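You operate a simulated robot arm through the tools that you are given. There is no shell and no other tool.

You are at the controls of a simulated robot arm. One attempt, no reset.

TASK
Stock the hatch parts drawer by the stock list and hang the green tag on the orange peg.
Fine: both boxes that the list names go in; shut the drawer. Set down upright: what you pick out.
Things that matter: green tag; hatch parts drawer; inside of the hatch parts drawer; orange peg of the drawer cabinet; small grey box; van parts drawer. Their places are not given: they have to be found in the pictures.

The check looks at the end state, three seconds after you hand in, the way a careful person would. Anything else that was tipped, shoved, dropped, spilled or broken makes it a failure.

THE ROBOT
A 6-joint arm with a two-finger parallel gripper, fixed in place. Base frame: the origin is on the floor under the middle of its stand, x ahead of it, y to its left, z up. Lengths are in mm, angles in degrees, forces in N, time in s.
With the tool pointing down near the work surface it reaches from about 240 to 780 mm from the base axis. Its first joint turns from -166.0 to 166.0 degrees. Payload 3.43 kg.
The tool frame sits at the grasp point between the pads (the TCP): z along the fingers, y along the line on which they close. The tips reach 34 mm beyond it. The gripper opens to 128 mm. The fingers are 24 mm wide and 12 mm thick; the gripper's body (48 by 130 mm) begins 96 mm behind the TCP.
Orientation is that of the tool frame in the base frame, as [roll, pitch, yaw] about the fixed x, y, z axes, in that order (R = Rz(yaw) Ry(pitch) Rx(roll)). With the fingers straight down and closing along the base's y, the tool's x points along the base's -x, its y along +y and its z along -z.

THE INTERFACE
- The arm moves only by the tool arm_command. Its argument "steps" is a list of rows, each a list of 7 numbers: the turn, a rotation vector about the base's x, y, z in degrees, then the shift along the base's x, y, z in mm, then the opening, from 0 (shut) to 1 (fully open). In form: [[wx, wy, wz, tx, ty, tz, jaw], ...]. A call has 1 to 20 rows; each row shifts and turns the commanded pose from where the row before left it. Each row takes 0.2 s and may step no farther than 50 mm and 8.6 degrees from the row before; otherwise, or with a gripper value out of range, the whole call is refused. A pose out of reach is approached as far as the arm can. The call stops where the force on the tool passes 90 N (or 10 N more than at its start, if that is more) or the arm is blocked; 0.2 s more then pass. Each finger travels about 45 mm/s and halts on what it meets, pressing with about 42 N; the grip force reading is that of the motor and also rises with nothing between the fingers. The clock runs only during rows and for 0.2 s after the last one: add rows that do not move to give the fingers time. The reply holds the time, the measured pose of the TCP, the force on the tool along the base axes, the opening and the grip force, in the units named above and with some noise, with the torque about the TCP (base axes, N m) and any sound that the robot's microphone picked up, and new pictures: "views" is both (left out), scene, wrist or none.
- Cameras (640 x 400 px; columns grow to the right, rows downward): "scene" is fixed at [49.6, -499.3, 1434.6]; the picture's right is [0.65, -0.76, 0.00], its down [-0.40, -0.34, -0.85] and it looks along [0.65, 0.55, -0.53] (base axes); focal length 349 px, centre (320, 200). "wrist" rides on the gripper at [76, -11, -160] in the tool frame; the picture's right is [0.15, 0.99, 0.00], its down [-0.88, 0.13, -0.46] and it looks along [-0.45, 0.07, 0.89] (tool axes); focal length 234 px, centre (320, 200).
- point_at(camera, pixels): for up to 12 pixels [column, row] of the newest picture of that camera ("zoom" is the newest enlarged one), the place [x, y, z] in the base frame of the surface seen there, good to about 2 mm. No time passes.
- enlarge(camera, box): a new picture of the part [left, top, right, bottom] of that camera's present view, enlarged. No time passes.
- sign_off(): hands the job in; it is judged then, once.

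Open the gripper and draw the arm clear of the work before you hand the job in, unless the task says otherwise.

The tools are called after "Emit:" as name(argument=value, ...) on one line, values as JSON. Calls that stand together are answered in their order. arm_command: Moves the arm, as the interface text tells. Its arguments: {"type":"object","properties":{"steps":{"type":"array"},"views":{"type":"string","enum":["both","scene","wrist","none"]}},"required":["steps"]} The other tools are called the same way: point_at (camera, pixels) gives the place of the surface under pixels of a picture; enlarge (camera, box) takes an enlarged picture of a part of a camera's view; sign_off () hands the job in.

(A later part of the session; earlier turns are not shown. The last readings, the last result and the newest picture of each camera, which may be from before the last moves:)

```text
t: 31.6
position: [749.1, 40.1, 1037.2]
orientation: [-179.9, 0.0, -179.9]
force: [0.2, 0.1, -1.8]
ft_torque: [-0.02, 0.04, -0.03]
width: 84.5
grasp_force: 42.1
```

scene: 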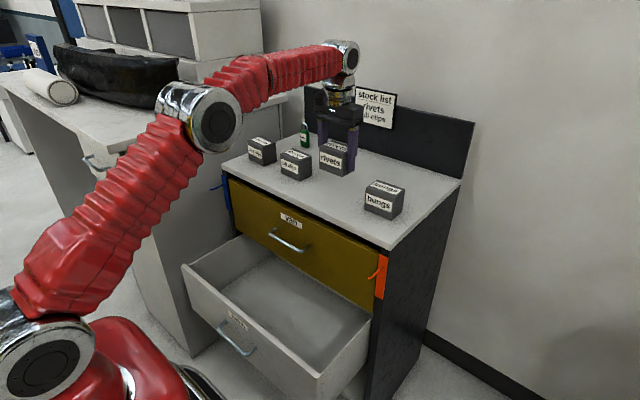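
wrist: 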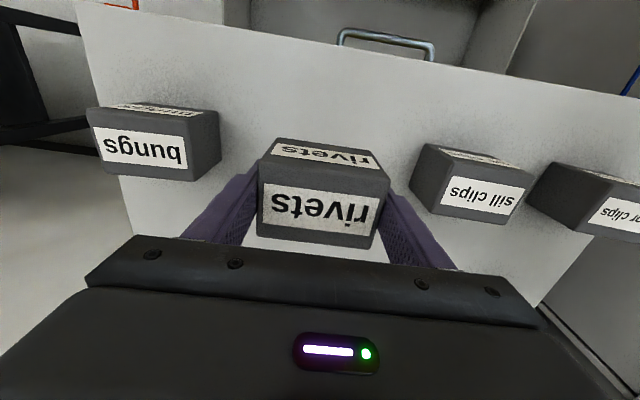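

Held securely (force stable, width 84.5). I retract to x≈535, y≈−70 at this height, clear of the other boxes, before descending to the drawer.

Emit:
arm_command(steps=[[0, 0, 0, -36, -8, 2, 0.55], [0, 0, 0, -36, -18, 0, 0.55], [0, 0, 0, -36, -21, 0, 0.55], [0, 0, 0, -36, -21, 0, 0.55], [0, 0, 0, -36, -21, 0, 0.55], [0, 0, 0, -34, -21, 0, 0.55], [0, 0, 0, 0, 0, 0, 0.55]])

```text
t: 33.2
position: [533.3, -67.5, 1039.1]
orientation: [-179.9, -0.1, 179.9]
force: [0.2, 0.1, -1.2]
ft_torque: [-0.04, 0.02, -0.03]
width: 84.6
grasp_force: 41.9
```

scene: 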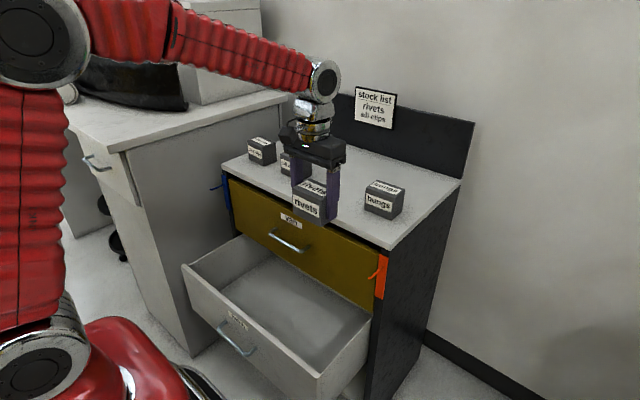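
wrist: 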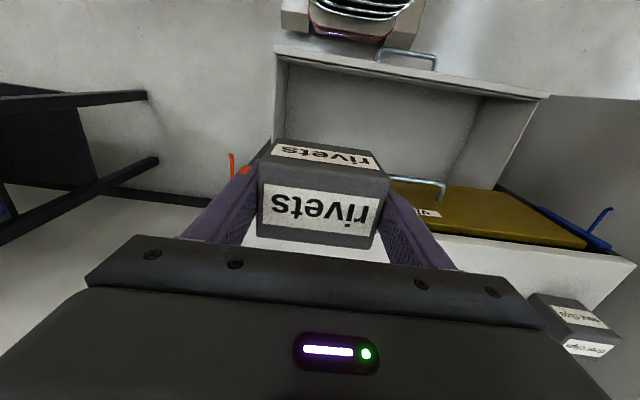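

Let me measure the drawer as it is now (front wall, floor, side wall) from the scene and wrist pictures before going down.

Emit:
point_at(camera="scene", pixels=[[250, 335], [185, 268], [300, 300], [260, 290], [345, 345], [230, 318], [320, 372], [325, 370]])

Emit:
point_at(camera="wrist", pixels=[[290, 55], [300, 80], [400, 70], [400, 110], [480, 95], [282, 100], [395, 180], [440, 185]])

```text
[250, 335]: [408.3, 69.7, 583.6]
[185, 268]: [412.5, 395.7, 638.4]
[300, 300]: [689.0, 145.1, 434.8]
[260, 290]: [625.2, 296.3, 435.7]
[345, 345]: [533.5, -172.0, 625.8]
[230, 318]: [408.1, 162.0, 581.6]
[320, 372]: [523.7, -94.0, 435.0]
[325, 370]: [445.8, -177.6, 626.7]
```

```text
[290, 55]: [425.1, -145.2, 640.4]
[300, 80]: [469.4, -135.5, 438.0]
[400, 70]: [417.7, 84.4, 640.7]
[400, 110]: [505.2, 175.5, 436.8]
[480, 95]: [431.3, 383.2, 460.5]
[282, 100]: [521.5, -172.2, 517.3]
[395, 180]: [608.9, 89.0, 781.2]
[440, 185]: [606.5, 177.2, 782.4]
```

Front wall outer face x≈408, top z≈640, floor z≈435, right wall y≈−172. I descend straight down at (533,−68) to z≈520 first.

Emit:
arm_command(steps=[[0, 0, 0, 0, 0, -40, 0.55], [0, 0, 0, 0, 0, -40, 0.55], [0, 0, 0, 0, 0, -40, 0.55], [0, 0, 0, 0, 0, -40, 0.55], [0, 0, 0, 0, 0, -40, 0.55], [0, 0, 0, 0, 0, -40, 0.55], [0, 0, 0, 0, 0, -40, 0.55], [0, 0, 0, 0, 0, -40, 0.55], [0, 0, 0, 0, 0, -40, 0.55], [0, 0, 0, 0, 0, -40, 0.55], [0, 0, 0, 0, 0, -30, 0.55], [0, 0, 0, 0, 0, -30, 0.55], [0, 0, 0, 0, 0, -30, 0.55], [0, 0, 0, 0, 0, -29, 0.55], [0, 0, 0, 0, 0, 0, 0.55]])

```text
t: 36.4
position: [534.9, -70.3, 517.0]
orientation: [-179.9, 0.0, 179.9]
force: [0.4, -0.9, -1.8]
ft_torque: [-0.01, -0.03, 0.02]
width: 84.6
grasp_force: 41.7
```

scene: 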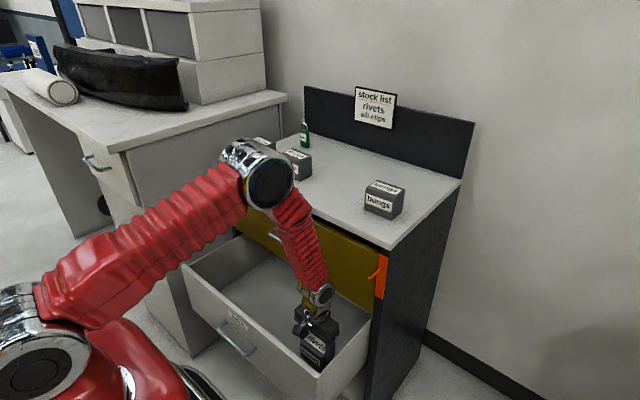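
wrist: 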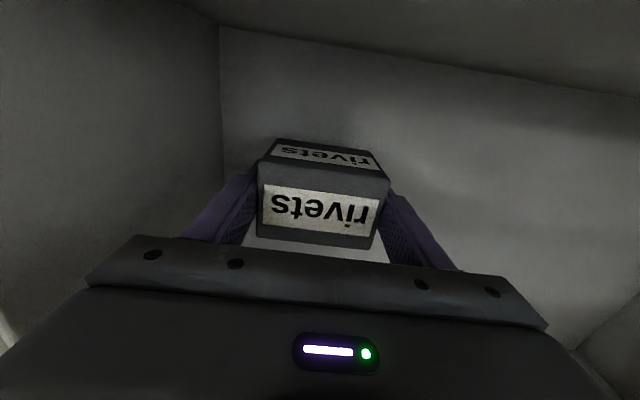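

The box is inside the drawer, upright, bottom ~36 mm above the floor. I lower to just above the floor, then in 1–2 mm steps to touch.

Emit:
arm_command(steps=[[0, 0, 0, 0, 0, -15, 0.55], [0, 0, 0, 0, 0, -12, 0.55], [0, 0, 0, 0, 0, -5, 0.55], [0, 0, 0, 0, 0, -2, 0.55], [0, 0, 0, 0, 0, -1, 0.55], [0, 0, 0, 0, 0, 0, 0.55]], views="wrist")

```text
t: 37.8
position: [534.6, -71.5, 484.8]
orientation: [-179.9, 0.0, 179.9]
force: [0.9, -0.3, -1.5]
ft_torque: [0.02, 0.01, -0.02]
width: 84.5
grasp_force: 41.8
```

wrist: 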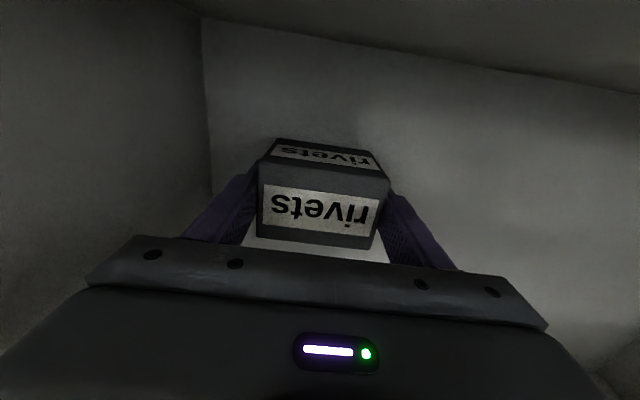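

No contact yet at z 484.8. I lower another 3 mm gently.

Emit:
arm_command(steps=[[0, 0, 0, 0, 0, -1, 0.55], [0, 0, 0, 0, 0, -1, 0.55], [0, 0, 0, 0, 0, -1, 0.55], [0, 0, 0, 0, 0, 0, 0.55]], views="none")

```text
t: 38.8
position: [536.9, -70.1, 482.1]
orientation: [-179.9, 0.2, 179.9]
force: [0.1, -4.9, 32.1]
ft_torque: [0.43, 0.73, 0.0]
width: 84.8
grasp_force: 42.2
```

Contact with the floor (32 N up). I ease up 0.7 mm and open the fingers.

Emit:
arm_command(steps=[[0, 0, 0, 0, 0, 0.7, 0.55], [0, 0, 0, 0, 0, 0, 0.7], [0, 0, 0, 0, 0, 0, 0.8], [0, 0, 0, 0, 0, 0, 0.85], [0, 0, 0, 0, 0, 0, 0.85]], views="wrist")

```text
t: 40.0
position: [534.5, -70.6, 481.1]
orientation: [-179.9, 0.0, -180.0]
force: [-0.5, 0.1, -0.1]
ft_torque: [0.01, 0.01, 0.0]
width: 108.8
grasp_force: 0.0
```

wrist: 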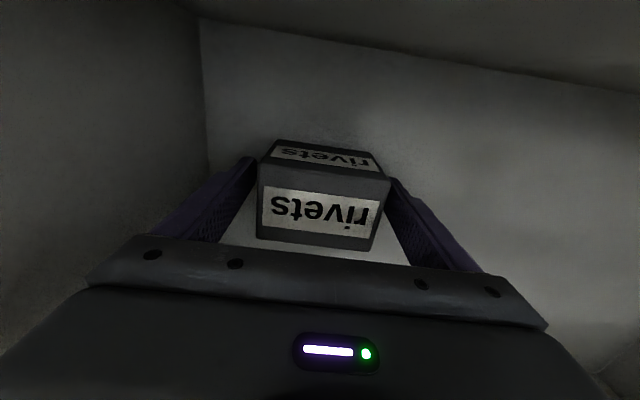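

The rivets box stands free and upright in the drawer. I rise straight up, slowly at first, to z≈1060.

Emit:
arm_command(steps=[[0, 0, 0, 0, 0, 15, 0.85], [0, 0, 0, 0, 0, 25, 0.85], [0, 0, 0, 0, 0, 40, 0.85], [0, 0, 0, 0, 0, 45, 0.9], [0, 0, 0, 0, 0, 45, 0.9], [0, 0, 0, 0, 0, 45, 0.9], [0, 0, 0, 0, 0, 45, 0.9], [0, 0, 0, 0, 0, 45, 0.9], [0, 0, 0, 0, 0, 45, 0.9], [0, 0, 0, 0, 0, 45, 0.9], [0, 0, 0, 0, 0, 45, 0.9], [0, 0, 0, 0, 0, 45, 0.9], [0, 0, 0, 0, 0, 45, 0.9], [0, 0, 0, 0, 0, 45, 0.9], [0, 0, 0, 0, 0, 5, 0.9]])

```text
t: 43.2
position: [534.5, -68.3, 1063.1]
orientation: [-179.9, 0.1, 179.9]
force: [0.0, -0.8, -0.6]
ft_torque: [-0.03, -0.01, 0.02]
width: 115.2
grasp_force: 0.0
```

scene: 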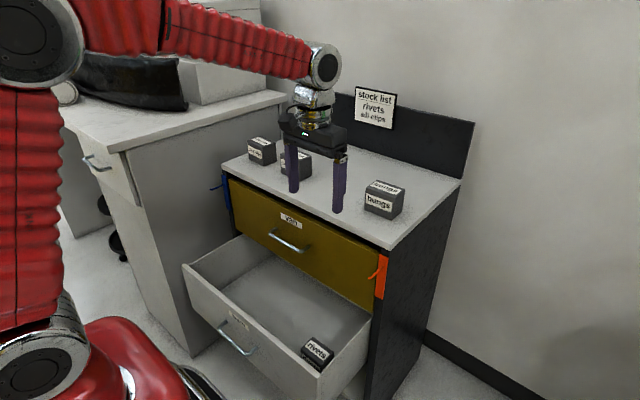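
wrist: 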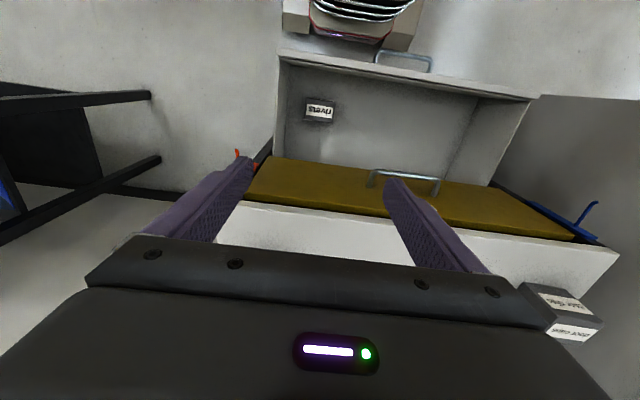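

The rivets box stands in the drawer at (318,350). Now I go over to the sill clips box centred at about (748,198).

Emit:
arm_command(steps=[[0, 0, 0, 26, 38, 0, 0.9], [0, 0, 0, 26, 38, 0, 0.9], [0, 0, 0, 26, 38, 0, 0.9], [0, 0, 0, 26, 38, 0, 0.9], [0, 0, 0, 26, 38, 0, 0.9], [0, 0, 0, 28, 38, 0, 0.9], [0, 0, 0, 28, 38, 0, 0.9], [0, 0, 0, 28, 0.3, 0, 0.9], [0, 0, 0, 0, 0, 0, 0.9]])

```text
t: 45.2
position: [740.3, 196.5, 1062.6]
orientation: [-179.8, 0.1, 180.0]
force: [-0.4, -0.4, 0.3]
ft_torque: [-0.03, -0.03, 0.02]
width: 115.3
grasp_force: 0.2
out of reach, approached as far as the arm can: row 8
```

scene: 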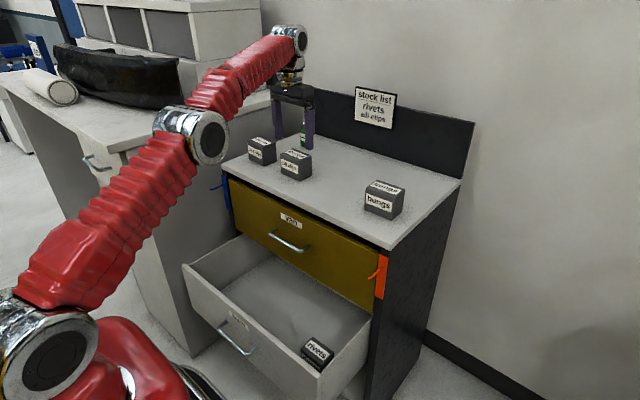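
wrist: 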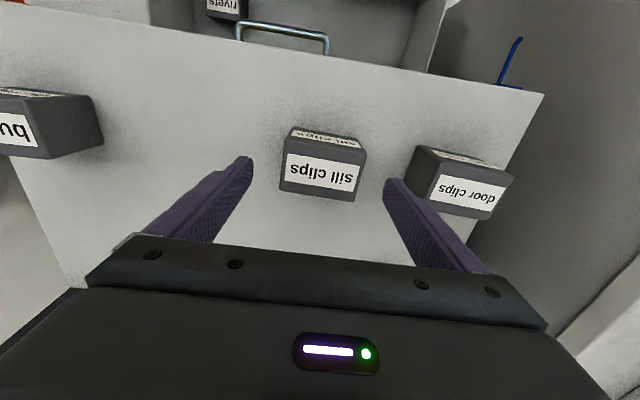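

Reach limit at this height: x=740; lower down I can gain the last 8 mm. I check the sill clips box corners from the wrist view.

Emit:
point_at(camera="wrist", pixels=[[286, 153], [358, 165], [283, 187], [350, 197], [292, 133], [364, 145], [420, 150], [415, 190]])

```text
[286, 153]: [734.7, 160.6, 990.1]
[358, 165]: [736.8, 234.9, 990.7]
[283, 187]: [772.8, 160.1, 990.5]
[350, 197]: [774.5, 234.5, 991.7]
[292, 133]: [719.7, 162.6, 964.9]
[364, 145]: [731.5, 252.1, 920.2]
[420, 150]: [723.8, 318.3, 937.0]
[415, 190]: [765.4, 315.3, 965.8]
```

Box centre y≈198, x≈748. I lower to z≈965 while shifting +7 in x and +1.5 in y.

Emit:
arm_command(steps=[[0, 0, 0, 0, 1.5, -17, 0.9], [0, 0, 0, 0, 0, -20, 0.9], [0, 0, 0, 3.5, 0, -20, 0.9], [0, 0, 0, 3.5, 0, -20, 0.9], [0, 0, 0, 0, 0, -20, 0.9], [0, 0, 0, 0, 0, 0, 0.9]])

```text
t: 46.6
position: [749.3, 197.0, 963.9]
orientation: [-179.9, 0.0, 179.9]
force: [-0.8, -0.2, 0.1]
ft_torque: [0.01, 0.03, 0.02]
width: 115.1
grasp_force: 0.1
```

scene: 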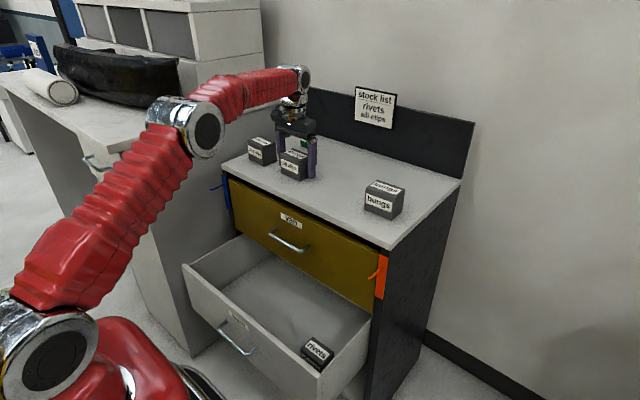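
wrist: 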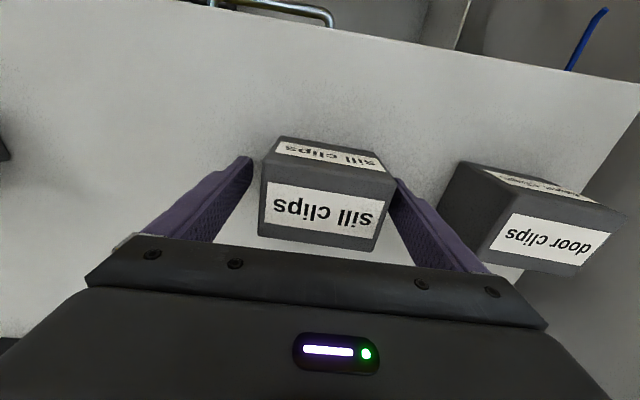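

The box sits slightly toward the +y finger (right, at (397,190)); I shift +2.5 mm in y and close.

Emit:
arm_command(steps=[[0, 0, 0, 0, 2.5, 0, 0.9], [0, 0, 0, 0, 0, 0, 0.7], [0, 0, 0, 0, 0, 0, 0.55], [0, 0, 0, 0, 0, 0, 0.55], [0, 0, 0, 0, 0, 0, 0.55]], views="wrist")

```text
t: 47.8
position: [750.6, 199.7, 963.1]
orientation: [-179.9, 0.1, -180.0]
force: [0.0, 0.5, 0.0]
ft_torque: [0.14, 0.0, 0.02]
width: 85.3
grasp_force: 42.1
```

wrist: 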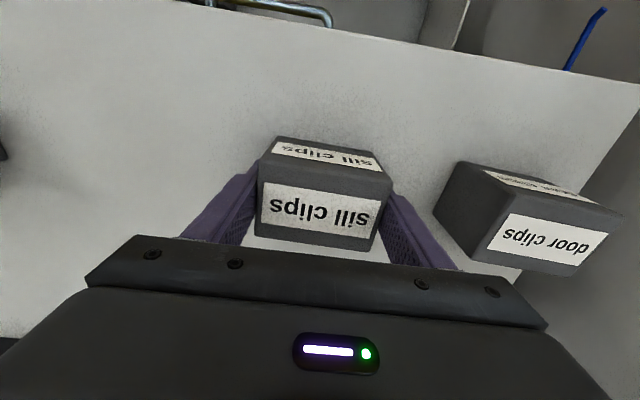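

Gripped (85.3 mm, 42 N). I lift while drifting slightly toward the robot because of the reach limit.

Emit:
arm_command(steps=[[0, 0, 0, 0, 0, 10, 0.55], [0, 0, 0, -4, 0, 15, 0.55], [0, 0, 0, -10, 0, 20, 0.55], [0, 0, 0, -20, 0, 25, 0.55], [0, 0, 0, 0, 0, 0, 0.55]])

```text
t: 49.0
position: [716.2, 196.8, 1031.4]
orientation: [-179.9, 0.0, 179.9]
force: [-0.5, -0.1, -1.8]
ft_torque: [-0.02, 0.0, 0.0]
width: 85.0
grasp_force: 42.1
```

scene: 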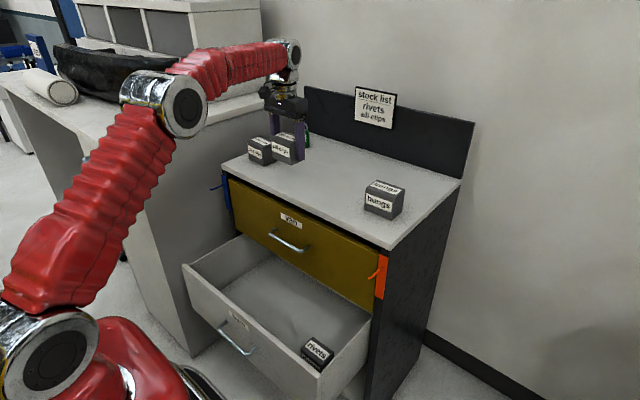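
wrist: 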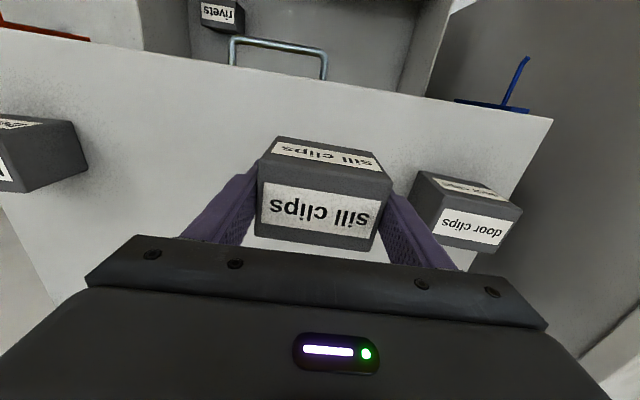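

Held. I back away in −x first, then shift to y≈280 (left of the van handle), ending above the drawer at (535,280).

Emit:
arm_command(steps=[[0, 0, 0, -36, 0, 2, 0.55], [0, 0, 0, -36, 0, 2, 0.55], [0, 0, 0, -36, 20, 2, 0.55], [0, 0, 0, -36, 30, 2, 0.55], [0, 0, 0, -37, 33, 0, 0.55], [0, 0, 0, 0, 0, 0, 0.55]])

```text
t: 50.4
position: [536.1, 278.5, 1041.4]
orientation: [-179.9, 0.0, 179.9]
force: [0.4, 0.6, -0.8]
ft_torque: [-0.03, 0.01, 0.01]
width: 84.8
grasp_force: 42.1
```

scene: 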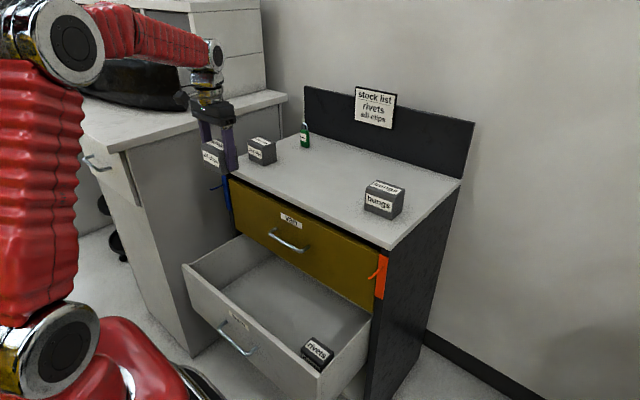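
wrist: 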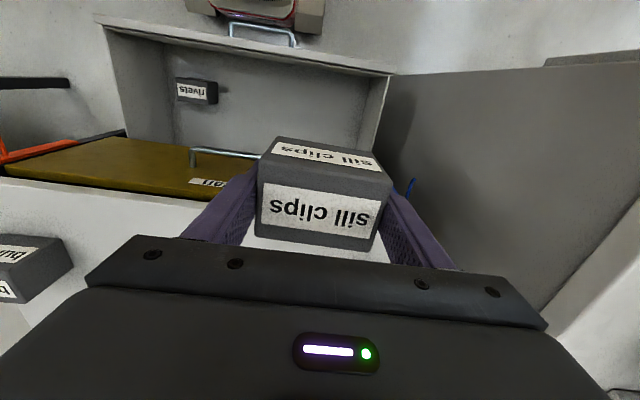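

I check the left clearance: blue peg at (410,187), bench panel and left drawer wall in the wrist view.

Emit:
point_at(camera="wrist", pixels=[[411, 185], [385, 90], [370, 130], [400, 75], [500, 100], [550, 290], [345, 90], [250, 153]])

```text
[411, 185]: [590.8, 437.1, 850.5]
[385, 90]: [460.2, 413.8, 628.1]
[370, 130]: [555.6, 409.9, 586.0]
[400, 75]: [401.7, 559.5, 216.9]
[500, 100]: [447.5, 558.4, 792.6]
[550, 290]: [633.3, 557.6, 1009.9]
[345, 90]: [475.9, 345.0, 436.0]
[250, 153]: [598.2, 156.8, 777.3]
```

Left drawer wall y≈410, blue peg y≈437, bench y≈558: all clear. I descend straight to z≈515.

Emit:
arm_command(steps=[[0, 0, 0, 0, 0, -40, 0.55], [0, 0, 0, 0, 0, -40, 0.55], [0, 0, 0, 0, 0, -40, 0.55], [0, 0, 0, 0, 0, -40, 0.55], [0, 0, 0, 0, 0, -40, 0.55], [0, 0, 0, 0, 0, -40, 0.55], [0, 0, 0, 0, 0, -40, 0.55], [0, 0, 0, 0, 0, -40, 0.55], [0, 0, 0, 0, 0, -40, 0.55], [0, 0, 0, 0, 0, -40, 0.55], [0, 0, 0, 0, 0, -32, 0.55], [0, 0, 0, 0, 0, -32, 0.55], [0, 0, 0, 0, 0, -32, 0.55], [0, 0, 0, 0, 0, -30, 0.55], [0, 0, 0, 0, 0, 0, 0.55]])

```text
t: 53.6
position: [535.4, 283.2, 513.2]
orientation: [-180.0, 0.0, 179.8]
force: [0.6, 0.4, -2.2]
ft_torque: [0.0, -0.01, 0.0]
width: 84.6
grasp_force: 41.8
```

scene: 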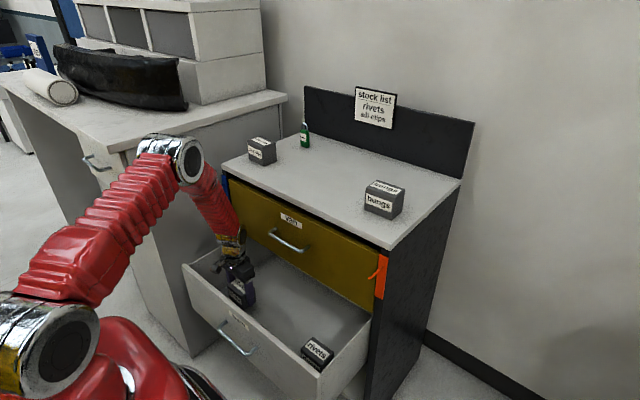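
wrist: 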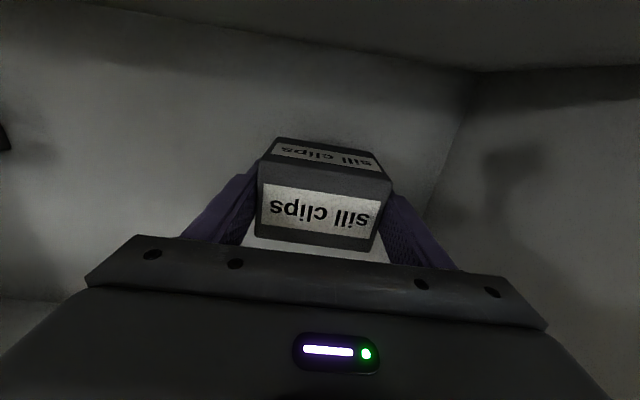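

The sill clips box is inside the drawer, about 35 mm above the floor. I lower it slowly until it touches.

Emit:
arm_command(steps=[[0, 0, 0, 0, 0, -15, 0.55], [0, 0, 0, 0, 0, -12, 0.55], [0, 0, 0, 0, 0, -4, 0.55], [0, 0, 0, 0, 0, -1.5, 0.55], [0, 0, 0, 0, 0, -1, 0.55], [0, 0, 0, 0, 0, 0, 0.55]], views="none")

```text
t: 55.0
position: [533.6, 282.4, 480.3]
orientation: [-179.9, 0.1, 179.9]
force: [0.0, -0.5, -1.3]
ft_torque: [-0.02, 0.01, 0.0]
width: 84.7
grasp_force: 41.4
```

No contact yet at z 480. I go on in 1 mm steps.

Emit:
arm_command(steps=[[0, 0, 0, 0, 0, -1, 0.55], [0, 0, 0, 0, 0, -1, 0.55], [0, 0, 0, 0, 0, 0, 0.55]], views="none")

```text
t: 55.8
position: [534.2, 282.7, 479.5]
orientation: [-180.0, 0.2, 179.9]
force: [-0.5, 2.5, 18.9]
ft_torque: [0.12, 0.53, -0.16]
width: 84.8
grasp_force: 42.4
```

Contact (19 N). I release the box.

Emit:
arm_command(steps=[[0, 0, 0, 0, 0, 0.4, 0.55], [0, 0, 0, 0, 0, 0, 0.7], [0, 0, 0, 0, 0, 0, 0.8], [0, 0, 0, 0, 0, 0, 0.85], [0, 0, 0, 0, 0, 0, 0.85]], views="wrist")

```text
t: 57.0
position: [533.9, 281.6, 478.8]
orientation: [-179.8, 0.1, 180.0]
force: [0.8, -0.2, 1.0]
ft_torque: [0.0, 0.01, -0.03]
width: 108.9
grasp_force: 0.1
```

wrist: 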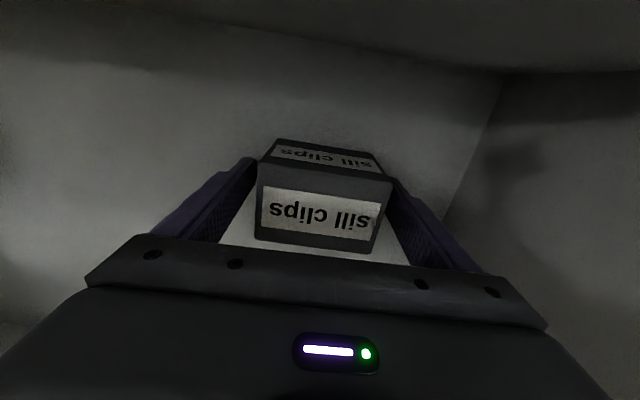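

Both boxes now stand in the drawer. I rise straight up, then go back toward the handle with the tool turned −90° (closing along x), reversing the earlier way out.

Emit:
arm_command(steps=[[0, 0, 0, 0, 0, 15, 0.85], [0, 0, 0, 0, 0, 25, 0.85], [0, 0, 0, 0, 0, 40, 0.85], [0, 0, 0, 0, 0, 48, 0.85], [0, 0, 0, 0, 0, 48, 0.85], [0, 0, 0, 0, 0, 48, 0.85], [0, 0, 0, 0, 0, 48, 0.85], [0, 0, 0, 0, 0, 48, 0.85], [0, 0, 0, 0, 0, 0, 0.85]])

```text
t: 59.0
position: [534.0, 281.0, 802.2]
orientation: [-179.9, 0.1, 179.9]
force: [-0.8, 0.3, 0.1]
ft_torque: [0.01, 0.02, 0.03]
width: 108.8
grasp_force: 0.1
```

scene: 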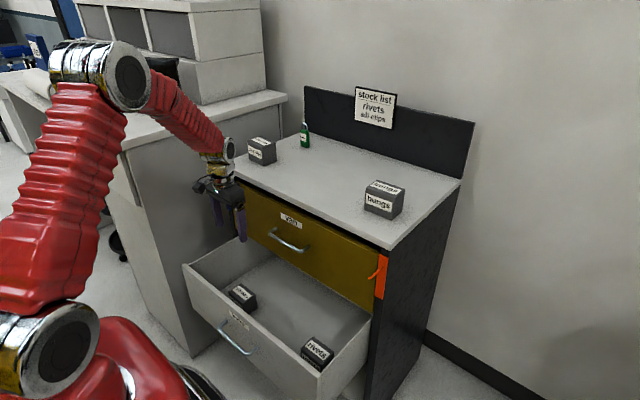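
wrist: 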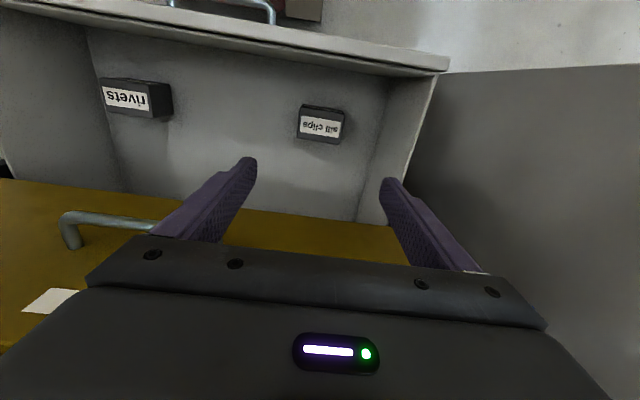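

Both boxes stand upright at (242,297) and (318,350). Now I turn −90° and move to above the handle at (352,109), narrowing the gripper to 36 mm.

Emit:
arm_command(steps=[[0, 0, -8.2, -16.5, -15.7, 0, 0.7], [0, 0, -8.2, -16.5, -15.7, 0, 0.6], [0, 0, -8.2, -16.5, -15.7, 0, 0.5], [0, 0, -8.2, -16.5, -15.7, 0, 0.4], [0, 0, -8.2, -16.5, -15.7, 0, 0.3], [0, 0, -8.2, -16.5, -15.7, 0, 0.28], [0, 0, -8.2, -16.5, -15.7, 0, 0.28], [0, 0, -8.2, -16.5, -15.7, 0, 0.28], [0, 0, -8.2, -16.5, -15.7, 0, 0.28], [0, 0, -8.2, -16.5, -15.7, 0, 0.28], [0, 0, -8.0, -16.5, -15.3, 0, 0.28], [0, 0, 0, 0, 0, 0, 0.28]])

```text
t: 61.6
position: [353.1, 110.5, 798.2]
orientation: [-179.8, 0.0, 90.0]
force: [-0.8, -0.5, 0.1]
ft_torque: [-0.02, 0.0, 0.01]
width: 35.6
grasp_force: 0.1
```

scene: 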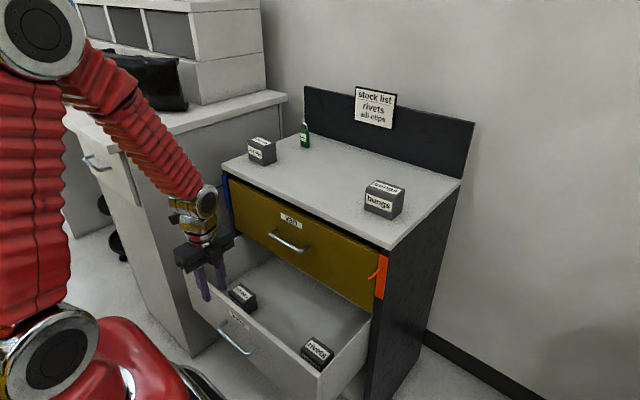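
wrist: 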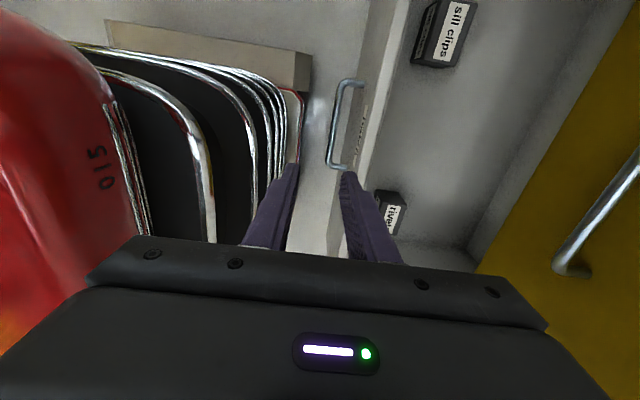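

In position above the handle (wrist view (345,120)). I descend to z≈654, then tilt forward in the arm's plane as before while sinking to z≈603.

Emit:
arm_command(steps=[[0, 0, 0, 0, -0.5, -36, 0.28], [0, 0, 0, 0, -0.5, -36, 0.28], [0, 0, 0, -1, -0.5, -36, 0.28], [0, 0, 0, 0, 0, -36, 0.28], [1.2, -4, 0, 0, 0, -10, 0.28], [1.2, -4, 0, 0, 0, -10, 0.28], [1.2, -4, 0, 0, 0, -10, 0.28], [1.2, -4, 0, 0, 0, -10, 0.28], [1.2, -4, 0, 0, 0, -10, 0.28], [0, 0, 0, 0, 0, 0, 0.28]])

```text
t: 63.8
position: [350.8, 109.8, 606.1]
orientation: [160.0, -5.9, 91.1]
force: [-0.1, 0.1, -0.4]
ft_torque: [0.0, 0.01, 0.0]
width: 35.9
grasp_force: 0.0
```

scene: 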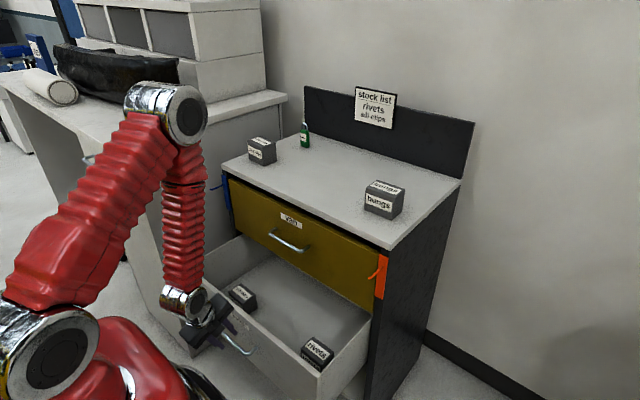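
wrist: 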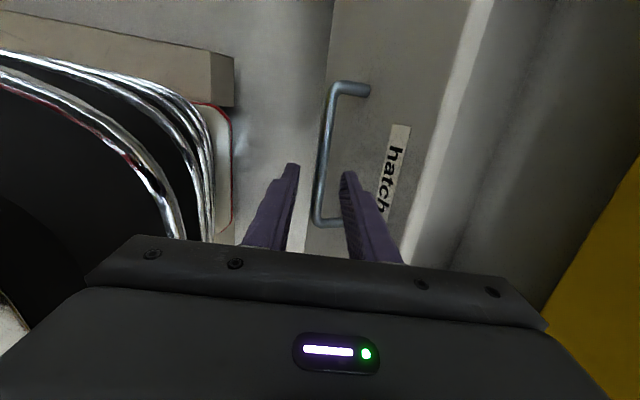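

This reproduces the earlier release pose, with the bar between the fingers at (322,160). I verify the bar's place.

Emit:
point_at(camera="wrist", pixels=[[326, 120], [322, 160], [319, 190], [365, 92], [400, 110]])

```text
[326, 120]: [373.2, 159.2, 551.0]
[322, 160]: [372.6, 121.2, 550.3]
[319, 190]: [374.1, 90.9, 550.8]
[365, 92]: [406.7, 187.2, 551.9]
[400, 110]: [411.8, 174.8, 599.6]
```

Bar centre ≈ (375, y, 546), 65 mm ahead along the tool axis. I advance 42 mm along it and close on the bar.

Emit:
arm_command(steps=[[0, 0, 0, 8, 2, -20, 0.28], [0, 0, 0, 8, 2, -19.5, 0.28], [0, 0, 0, 0, 0, 0, 0.28], [0, 0, 0, 0, 0, 0, 0.05], [0, 0, 0, 0, 0, 0, 0.05], [0, 0, 0, 0, 0, 0, 0.05]], views="wrist")

```text
t: 65.2
position: [367.8, 112.4, 565.9]
orientation: [160.0, -5.8, 91.1]
force: [-0.3, -0.9, 3.4]
ft_torque: [-0.4, -0.04, 0.87]
width: 12.0
grasp_force: 41.8
```

wrist: 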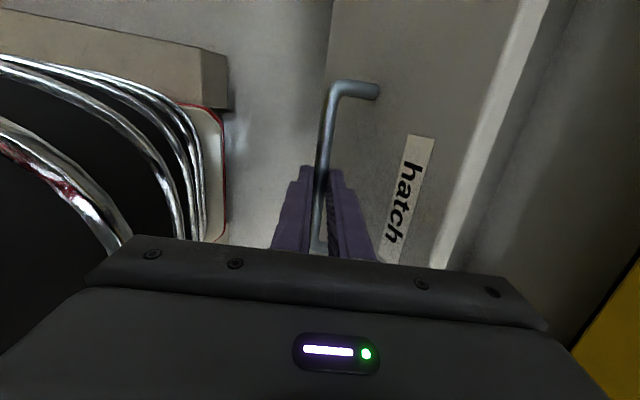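

Gripped again (12.0 mm). I push the drawer in along +x at ~50 mm/s, reversing the tilt changes of the opening move.

Emit:
arm_command(steps=[[0, -1, 0, 4.7, 0, -0.15, 0.05], [0, -1, 0, 4.7, 0, -0.15, 0.05], [0, -2, 0, 9.4, 0, -0.3, 0.05], [0, -2, 0, 9.4, 0, -0.3, 0.05], [0, 0, 0, 10, 0, 0, 0.05], [0, 0, 0, 10, 0, 0, 0.05], [0, 0, 0, 10, 0, 0, 0.05], [0, -1.5, 0, 10.6, 0, -0.3, 0.05], [0, -1.5, 0, 10.6, 0, -0.3, 0.05], [0, -1.5, 0, 10.6, 0, -0.3, 0.05], [0, -1.5, 0, 10.6, 0, -0.3, 0.05], [0, -1.5, 0, 10.6, 0, -0.3, 0.05], [0, -1.5, 0, 10.6, 0, -0.3, 0.05], [0, -1.5, 0, 10.6, 0, -0.3, 0.05], [0, -1.5, 0, 10.6, 0, -0.3, 0.05]])

```text
t: 68.4
position: [509.4, 111.1, 562.3]
orientation: [142.0, -5.2, 92.8]
force: [-0.4, 22.2, -11.3]
ft_torque: [-0.31, 0.14, 1.1]
width: 12.0
grasp_force: 44.4
```

scene: 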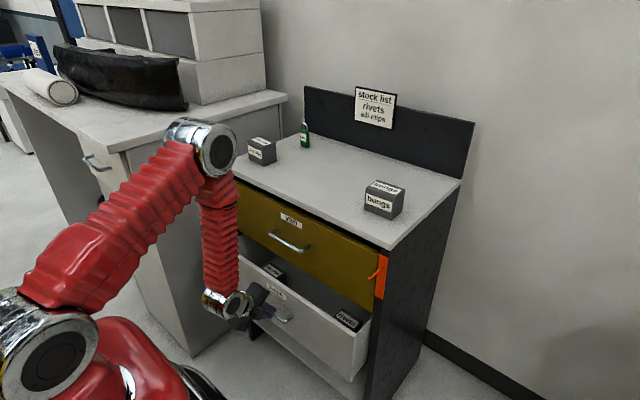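
wrist: 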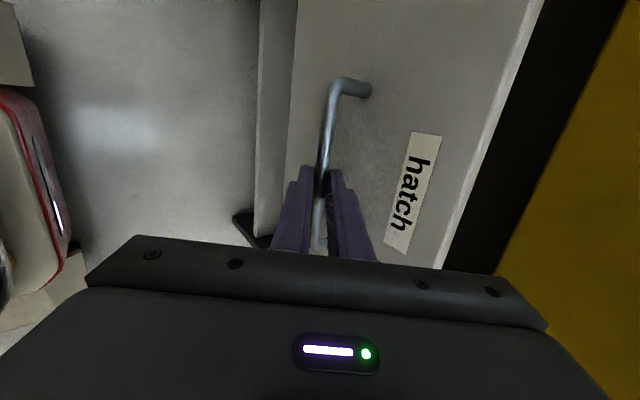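

The drawer goes in smoothly, boxes upright; ~80 mm remain. I continue with 10 mm steps and slow down near the end.

Emit:
arm_command(steps=[[0, -1.5, 0, 10.6, 0, -0.3, 0.05], [0, -1.5, 0, 10.6, 0, -0.3, 0.05], [0, -1, 0, 10, 0, 0, 0.05], [0, 0, 0, 10, 0, 0, 0.05], [0, 0, 0, 10, 0, 0, 0.05], [0, 0, 0, 10, 0, 0, 0.05], [0, 0, 0, 8, 0, 0, 0.05], [0, 0, 0, 5, 0, 0, 0.05], [0, 0, 0, 3, 0, 0, 0.05]])

```text
t: 70.4
position: [587.5, 111.5, 561.5]
orientation: [138.1, -5.0, 93.0]
force: [2.2, 15.7, -7.4]
ft_torque: [-0.69, 0.05, 0.82]
width: 11.9
grasp_force: 44.7
```

scene: 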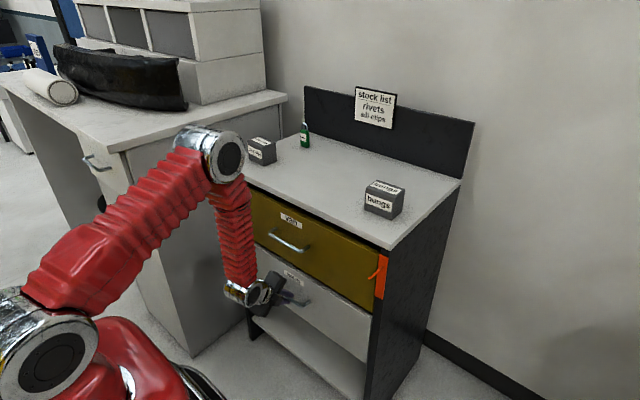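
wrist: 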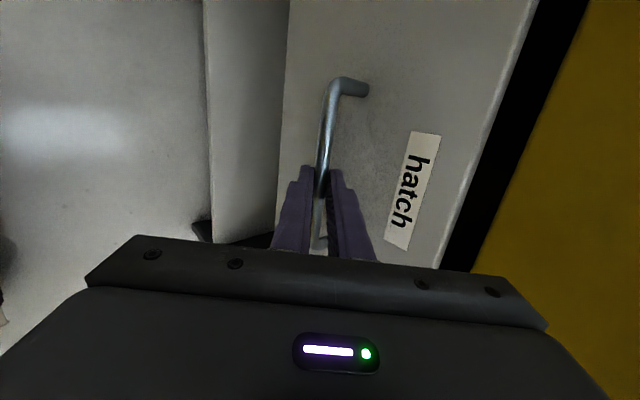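

Nearly shut; I nudge further in small steps until there is resistance at the stop.

Emit:
arm_command(steps=[[0, 0, 0, 1.5, 0, 0, 0.05], [0, 0, 0, 1.5, 0, 0, 0.05], [0, 0, 0, 1.5, 0, 0, 0.05], [0, 0, 0, 0, 0, 0, 0.05]])

Emit:
point_at(camera="scene", pixels=[[330, 310], [360, 330], [340, 330], [305, 235], [355, 280]])

```text
t: 71.4
position: [589.9, 112.0, 561.3]
orientation: [138.1, -5.0, 93.0]
force: [-26.1, 9.9, 17.8]
ft_torque: [-0.45, 0.14, 1.11]
width: 11.7
grasp_force: 45.0
```

scene: 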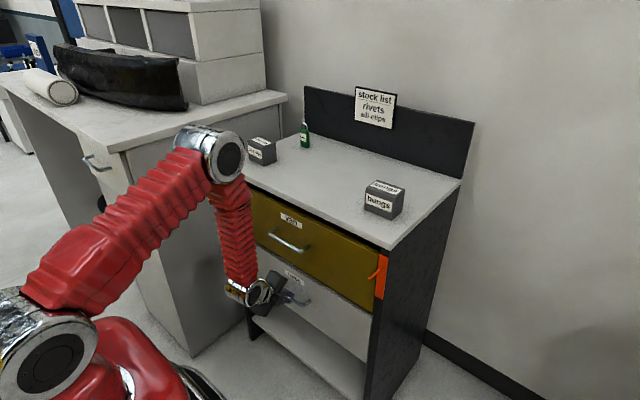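
wrist: 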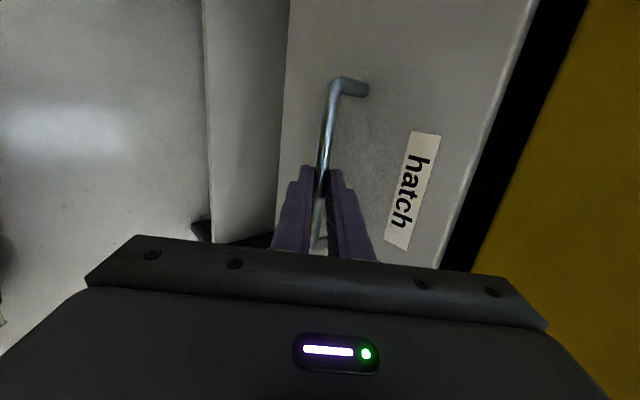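

```text
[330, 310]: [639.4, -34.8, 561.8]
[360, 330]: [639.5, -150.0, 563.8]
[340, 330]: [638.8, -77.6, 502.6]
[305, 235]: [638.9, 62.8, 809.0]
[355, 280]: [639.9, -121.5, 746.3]
```

Resistance −26 N and the hatch front is at x≈639.3, level with the van drawer: it is shut. I open the fingers to 26 mm and back out 55 mm along the tool axis.

Emit:
arm_command(steps=[[0, 0, 0, 0, 0, 0, 0.2], [0, 0, 0, 0, 0, 0, 0.2], [0, 0, 0, 0, 0, 0, 0.2], [0, 0, 0, -12, -1.9, 13.6, 0.2], [0, 0, 0, -12, -1.9, 13.6, 0.2], [0, 0, 0, -14, -1.5, 16, 0.2], [0, 0, 0, 0, 0, 0, 0.2]])

Emit:
point_at(camera="scene", pixels=[[330, 310], [360, 330], [340, 330]])

```text
t: 73.0
position: [552.5, 106.5, 605.5]
orientation: [137.8, -4.9, 93.2]
force: [-0.8, -0.1, -0.1]
ft_torque: [0.01, 0.02, 0.02]
width: 25.7
grasp_force: 0.1
```

scene: 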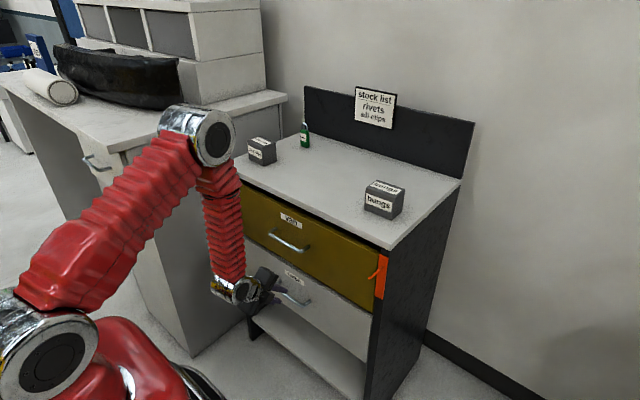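
wrist: 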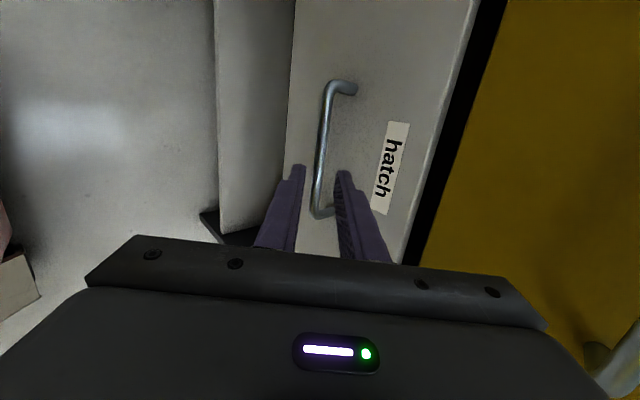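

```text
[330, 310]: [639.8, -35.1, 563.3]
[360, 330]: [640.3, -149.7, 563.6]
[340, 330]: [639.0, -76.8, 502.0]
```

The drawer stays shut and the handle is free. I retreat along the proven path to x≈352, easing the tilt, then untilt to vertical while rising.

Emit:
arm_command(steps=[[0, 2, 0, -18, 0.3, 0, 0.2], [0, 2, 0, -18, 0.3, 0, 0.2], [0, 2, 0, -18, 0.3, 0, 0.2], [0, 2, 0, -18, 0.3, 0, 0.2], [0, 2, 0, -18, 0.3, 0, 0.2], [0, 2, 0, -18, 0.3, 0, 0.2], [0, 2, 0, -18, 0.3, 0, 0.2], [0, 2, 0, -18, 0.3, 0, 0.2], [0, 2, 0, -18, 0.3, 0, 0.2], [0, 2, 0, -18, 0.3, 0, 0.2], [0, 2, 0, -18, 0.3, 0, 0.2], [-1.2, 4.0, 0, 0, 0, 10, 0.2], [-1.2, 4.0, 0, 0, 0, 10, 0.2], [-1.2, 4.0, 0, 0, 0, 10, 0.2], [-1.2, 4.0, 0, 0, 0, 10, 0.2], [-1.2, 4.0, 0, 0, 0, 10, 0.2], [0, 0, 0, 0, 0, 0, 0.2]])

```text
t: 76.6
position: [356.2, 109.9, 656.8]
orientation: [-179.9, 0.1, 90.0]
force: [-0.1, -0.3, -0.2]
ft_torque: [-0.01, -0.03, 0.01]
width: 25.8
grasp_force: 0.2
```

scene: 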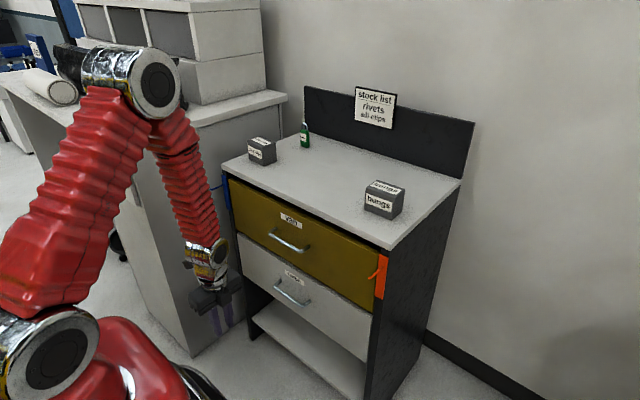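
wrist: 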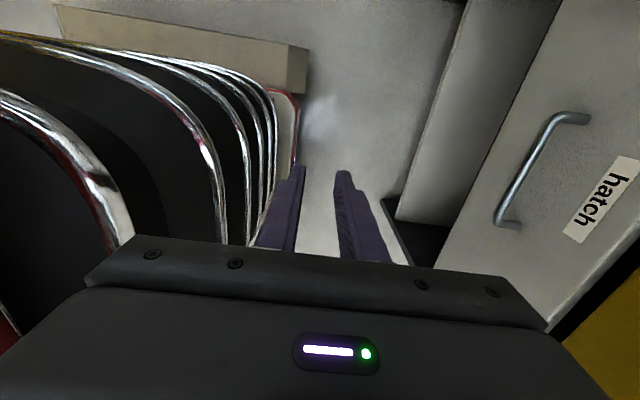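

Both drawers are shut. Now the tag at (305,135): I plan to reach it with a ~55° forward tilt along azimuth 20°. First I rise and turn the tool +110° about z (to yaw ≈ −160), at about (500,180,1120).

Emit:
arm_command(steps=[[0, 0, 0, 0, 0, 40, 0.3], [0, 0, 8.2, 5, 3, 36, 0.3], [0, 0, 8.2, 10, 5, 36, 0.4], [0, 0, 8.2, 10, 5, 36, 0.4], [0, 0, 8.2, 10, 5, 36, 0.5], [0, 0, 8.2, 11, 5, 36, 0.5], [0, 0, 8.2, 11, 5, 36, 0.5], [0, 0, 8.2, 11, 5, 36, 0.5], [0, 0, 8.2, 11, 6, 36, 0.5], [0, 0, 8.2, 11, 6, 36, 0.5], [0, 0, 8.2, 11, 6, 36, 0.5], [0, 0, 8.2, 11, 6, 36, 0.5], [0, 0, 8.2, 11, 6, 27, 0.5], [0, 0, 8.2, 11, 5, 0, 0.5], [0, 0, 3.4, 10, 2, 0, 0.5], [0, 0, 0, 0, 0, 0, 0.5]])

Emit:
enlarge(camera="scene", box=[285, 110, 325, 155])

```text
t: 80.0
position: [501.2, 180.2, 1119.4]
orientation: [-179.8, 0.1, -160.0]
force: [0.1, 0.3, 0.4]
ft_torque: [-0.02, 0.0, 0.0]
width: 63.7
grasp_force: 0.0
```

scene: 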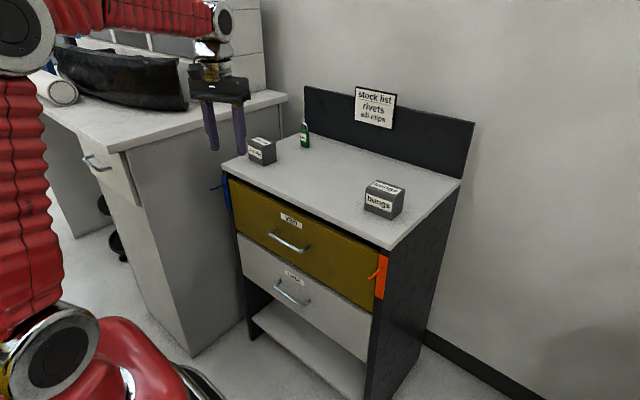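
wrist: 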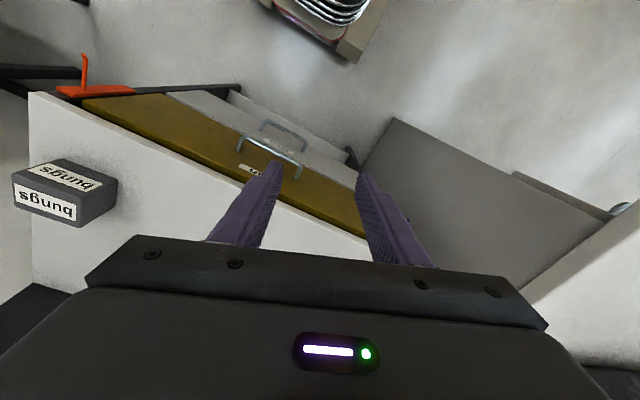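

```text
8.89 times, centred on (305, 132) of scene
```

zoom: 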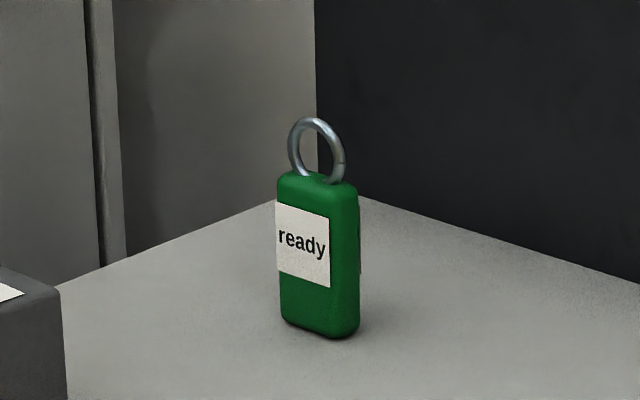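

Tool at (501,180,1119), yaw −160. Refining the tag geometry in this zoom: front face corners, right side face and ring.

Emit:
point_at(camera="zoom", pixels=[[280, 250], [278, 200], [333, 250], [338, 290], [358, 250], [357, 300], [305, 330], [295, 300], [300, 130], [330, 128], [344, 160], [291, 160]])

Emit:
enlarge(camera="scene", box=[297, 118, 313, 136])

```text
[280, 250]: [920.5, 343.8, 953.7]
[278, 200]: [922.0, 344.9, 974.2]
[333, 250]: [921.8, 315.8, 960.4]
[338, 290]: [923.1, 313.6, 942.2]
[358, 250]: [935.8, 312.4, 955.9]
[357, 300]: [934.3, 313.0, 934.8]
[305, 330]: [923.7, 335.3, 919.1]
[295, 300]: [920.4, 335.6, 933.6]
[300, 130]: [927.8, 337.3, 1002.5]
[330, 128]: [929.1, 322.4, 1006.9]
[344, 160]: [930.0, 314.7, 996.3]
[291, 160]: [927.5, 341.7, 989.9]
```

```text
16.00 times, centred on (305, 127) of scene
```

zoom: 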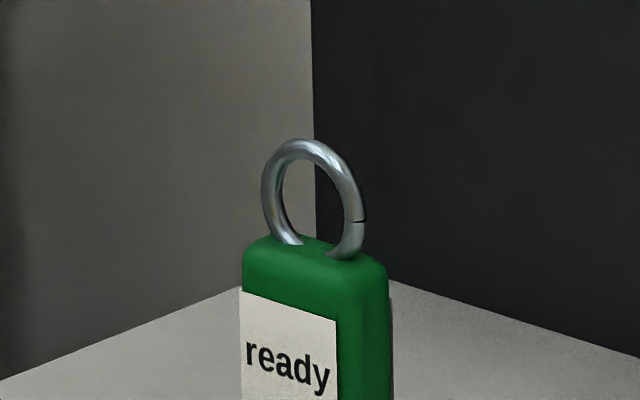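

Tag: x 921–936, y 312–346, z 919–984, ring top z≈1010. I now tilt 55° forward in the azimuth-20° plane while moving out to about (809,288,1119), high above everything.

Emit:
arm_command(steps=[[1.71, -4.7, 0, 28, 9.8, 0, 0.5], [1.71, -4.7, 0, 28, 9.8, 0, 0.5], [1.71, -4.7, 0, 28, 9.8, 0, 0.5], [1.71, -4.7, 0, 28, 9.8, 0, 0.5], [1.71, -4.7, 0, 28, 9.8, 0, 0.5], [1.71, -4.7, 0, 28, 9.8, 0, 0.5], [1.71, -4.7, 0, 28, 9.8, 0, 0.5], [1.71, -4.7, 0, 28, 9.8, 0, 0.5], [1.71, -4.7, 0, 28, 9.8, 0, 0.5], [1.71, -4.7, 0, 28, 9.8, 0, 0.5], [1.71, -4.7, 0, 28, 9.8, 0, 0.5], [0, 0, 0, 0, 0, 0, 0.5]])

```text
t: 82.6
position: [810.4, 288.0, 1116.4]
orientation: [180.0, 55.1, -160.2]
force: [-0.4, 0.2, 0.0]
ft_torque: [-0.03, -0.02, -0.01]
width: 63.7
grasp_force: 0.0
```

scene: 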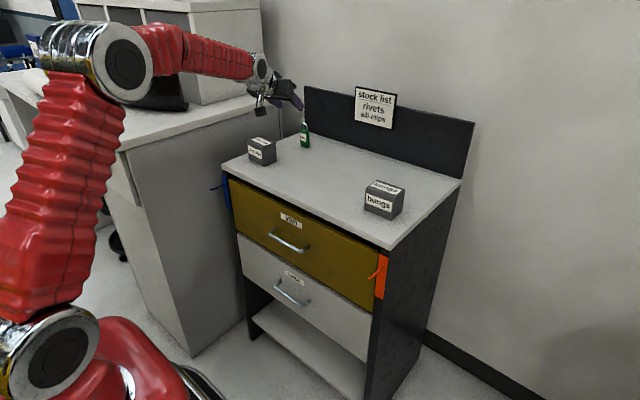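
wrist: 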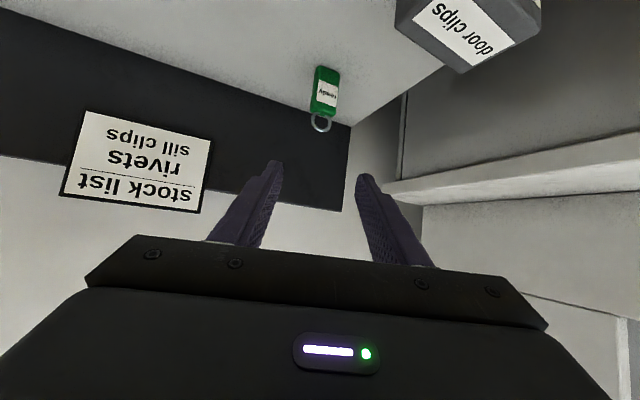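

The tilt is reached; the tag is at (323,92) in the wrist view. I look at the gripper and its camera block in the scene picture to judge clearances.

Emit:
enlarge(camera="scene", box=[230, 40, 330, 170])

Emit:
point_at(camera="wrist", pixels=[[325, 80], [316, 95], [338, 92], [318, 125], [323, 105], [400, 30], [460, 72], [535, 40]])

```text
3.08 times, centred on (280, 105) of scene
```

zoom: 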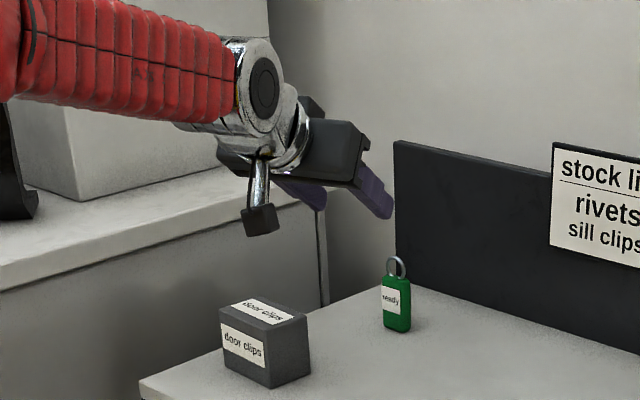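

```text
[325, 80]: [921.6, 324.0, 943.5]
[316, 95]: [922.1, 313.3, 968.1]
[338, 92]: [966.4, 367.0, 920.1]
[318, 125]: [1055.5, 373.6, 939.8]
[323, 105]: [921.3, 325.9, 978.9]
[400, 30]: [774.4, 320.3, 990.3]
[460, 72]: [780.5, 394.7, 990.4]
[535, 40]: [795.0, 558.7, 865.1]
```

The camera block hangs below the wrist at zoom (260,220). I measure it and the hand underside.

Emit:
point_at(camera="zoom", pixels=[[245, 210], [275, 210], [260, 232], [262, 185], [355, 180], [325, 175], [385, 210], [310, 380], [306, 320], [225, 335]])

```text
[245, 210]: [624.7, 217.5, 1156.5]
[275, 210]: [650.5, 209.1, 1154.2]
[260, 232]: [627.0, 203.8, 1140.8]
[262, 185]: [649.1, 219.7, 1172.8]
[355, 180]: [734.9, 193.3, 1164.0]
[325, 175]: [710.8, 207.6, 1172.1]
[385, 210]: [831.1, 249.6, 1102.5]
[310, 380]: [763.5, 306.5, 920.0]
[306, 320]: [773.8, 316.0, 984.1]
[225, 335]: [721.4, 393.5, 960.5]
```

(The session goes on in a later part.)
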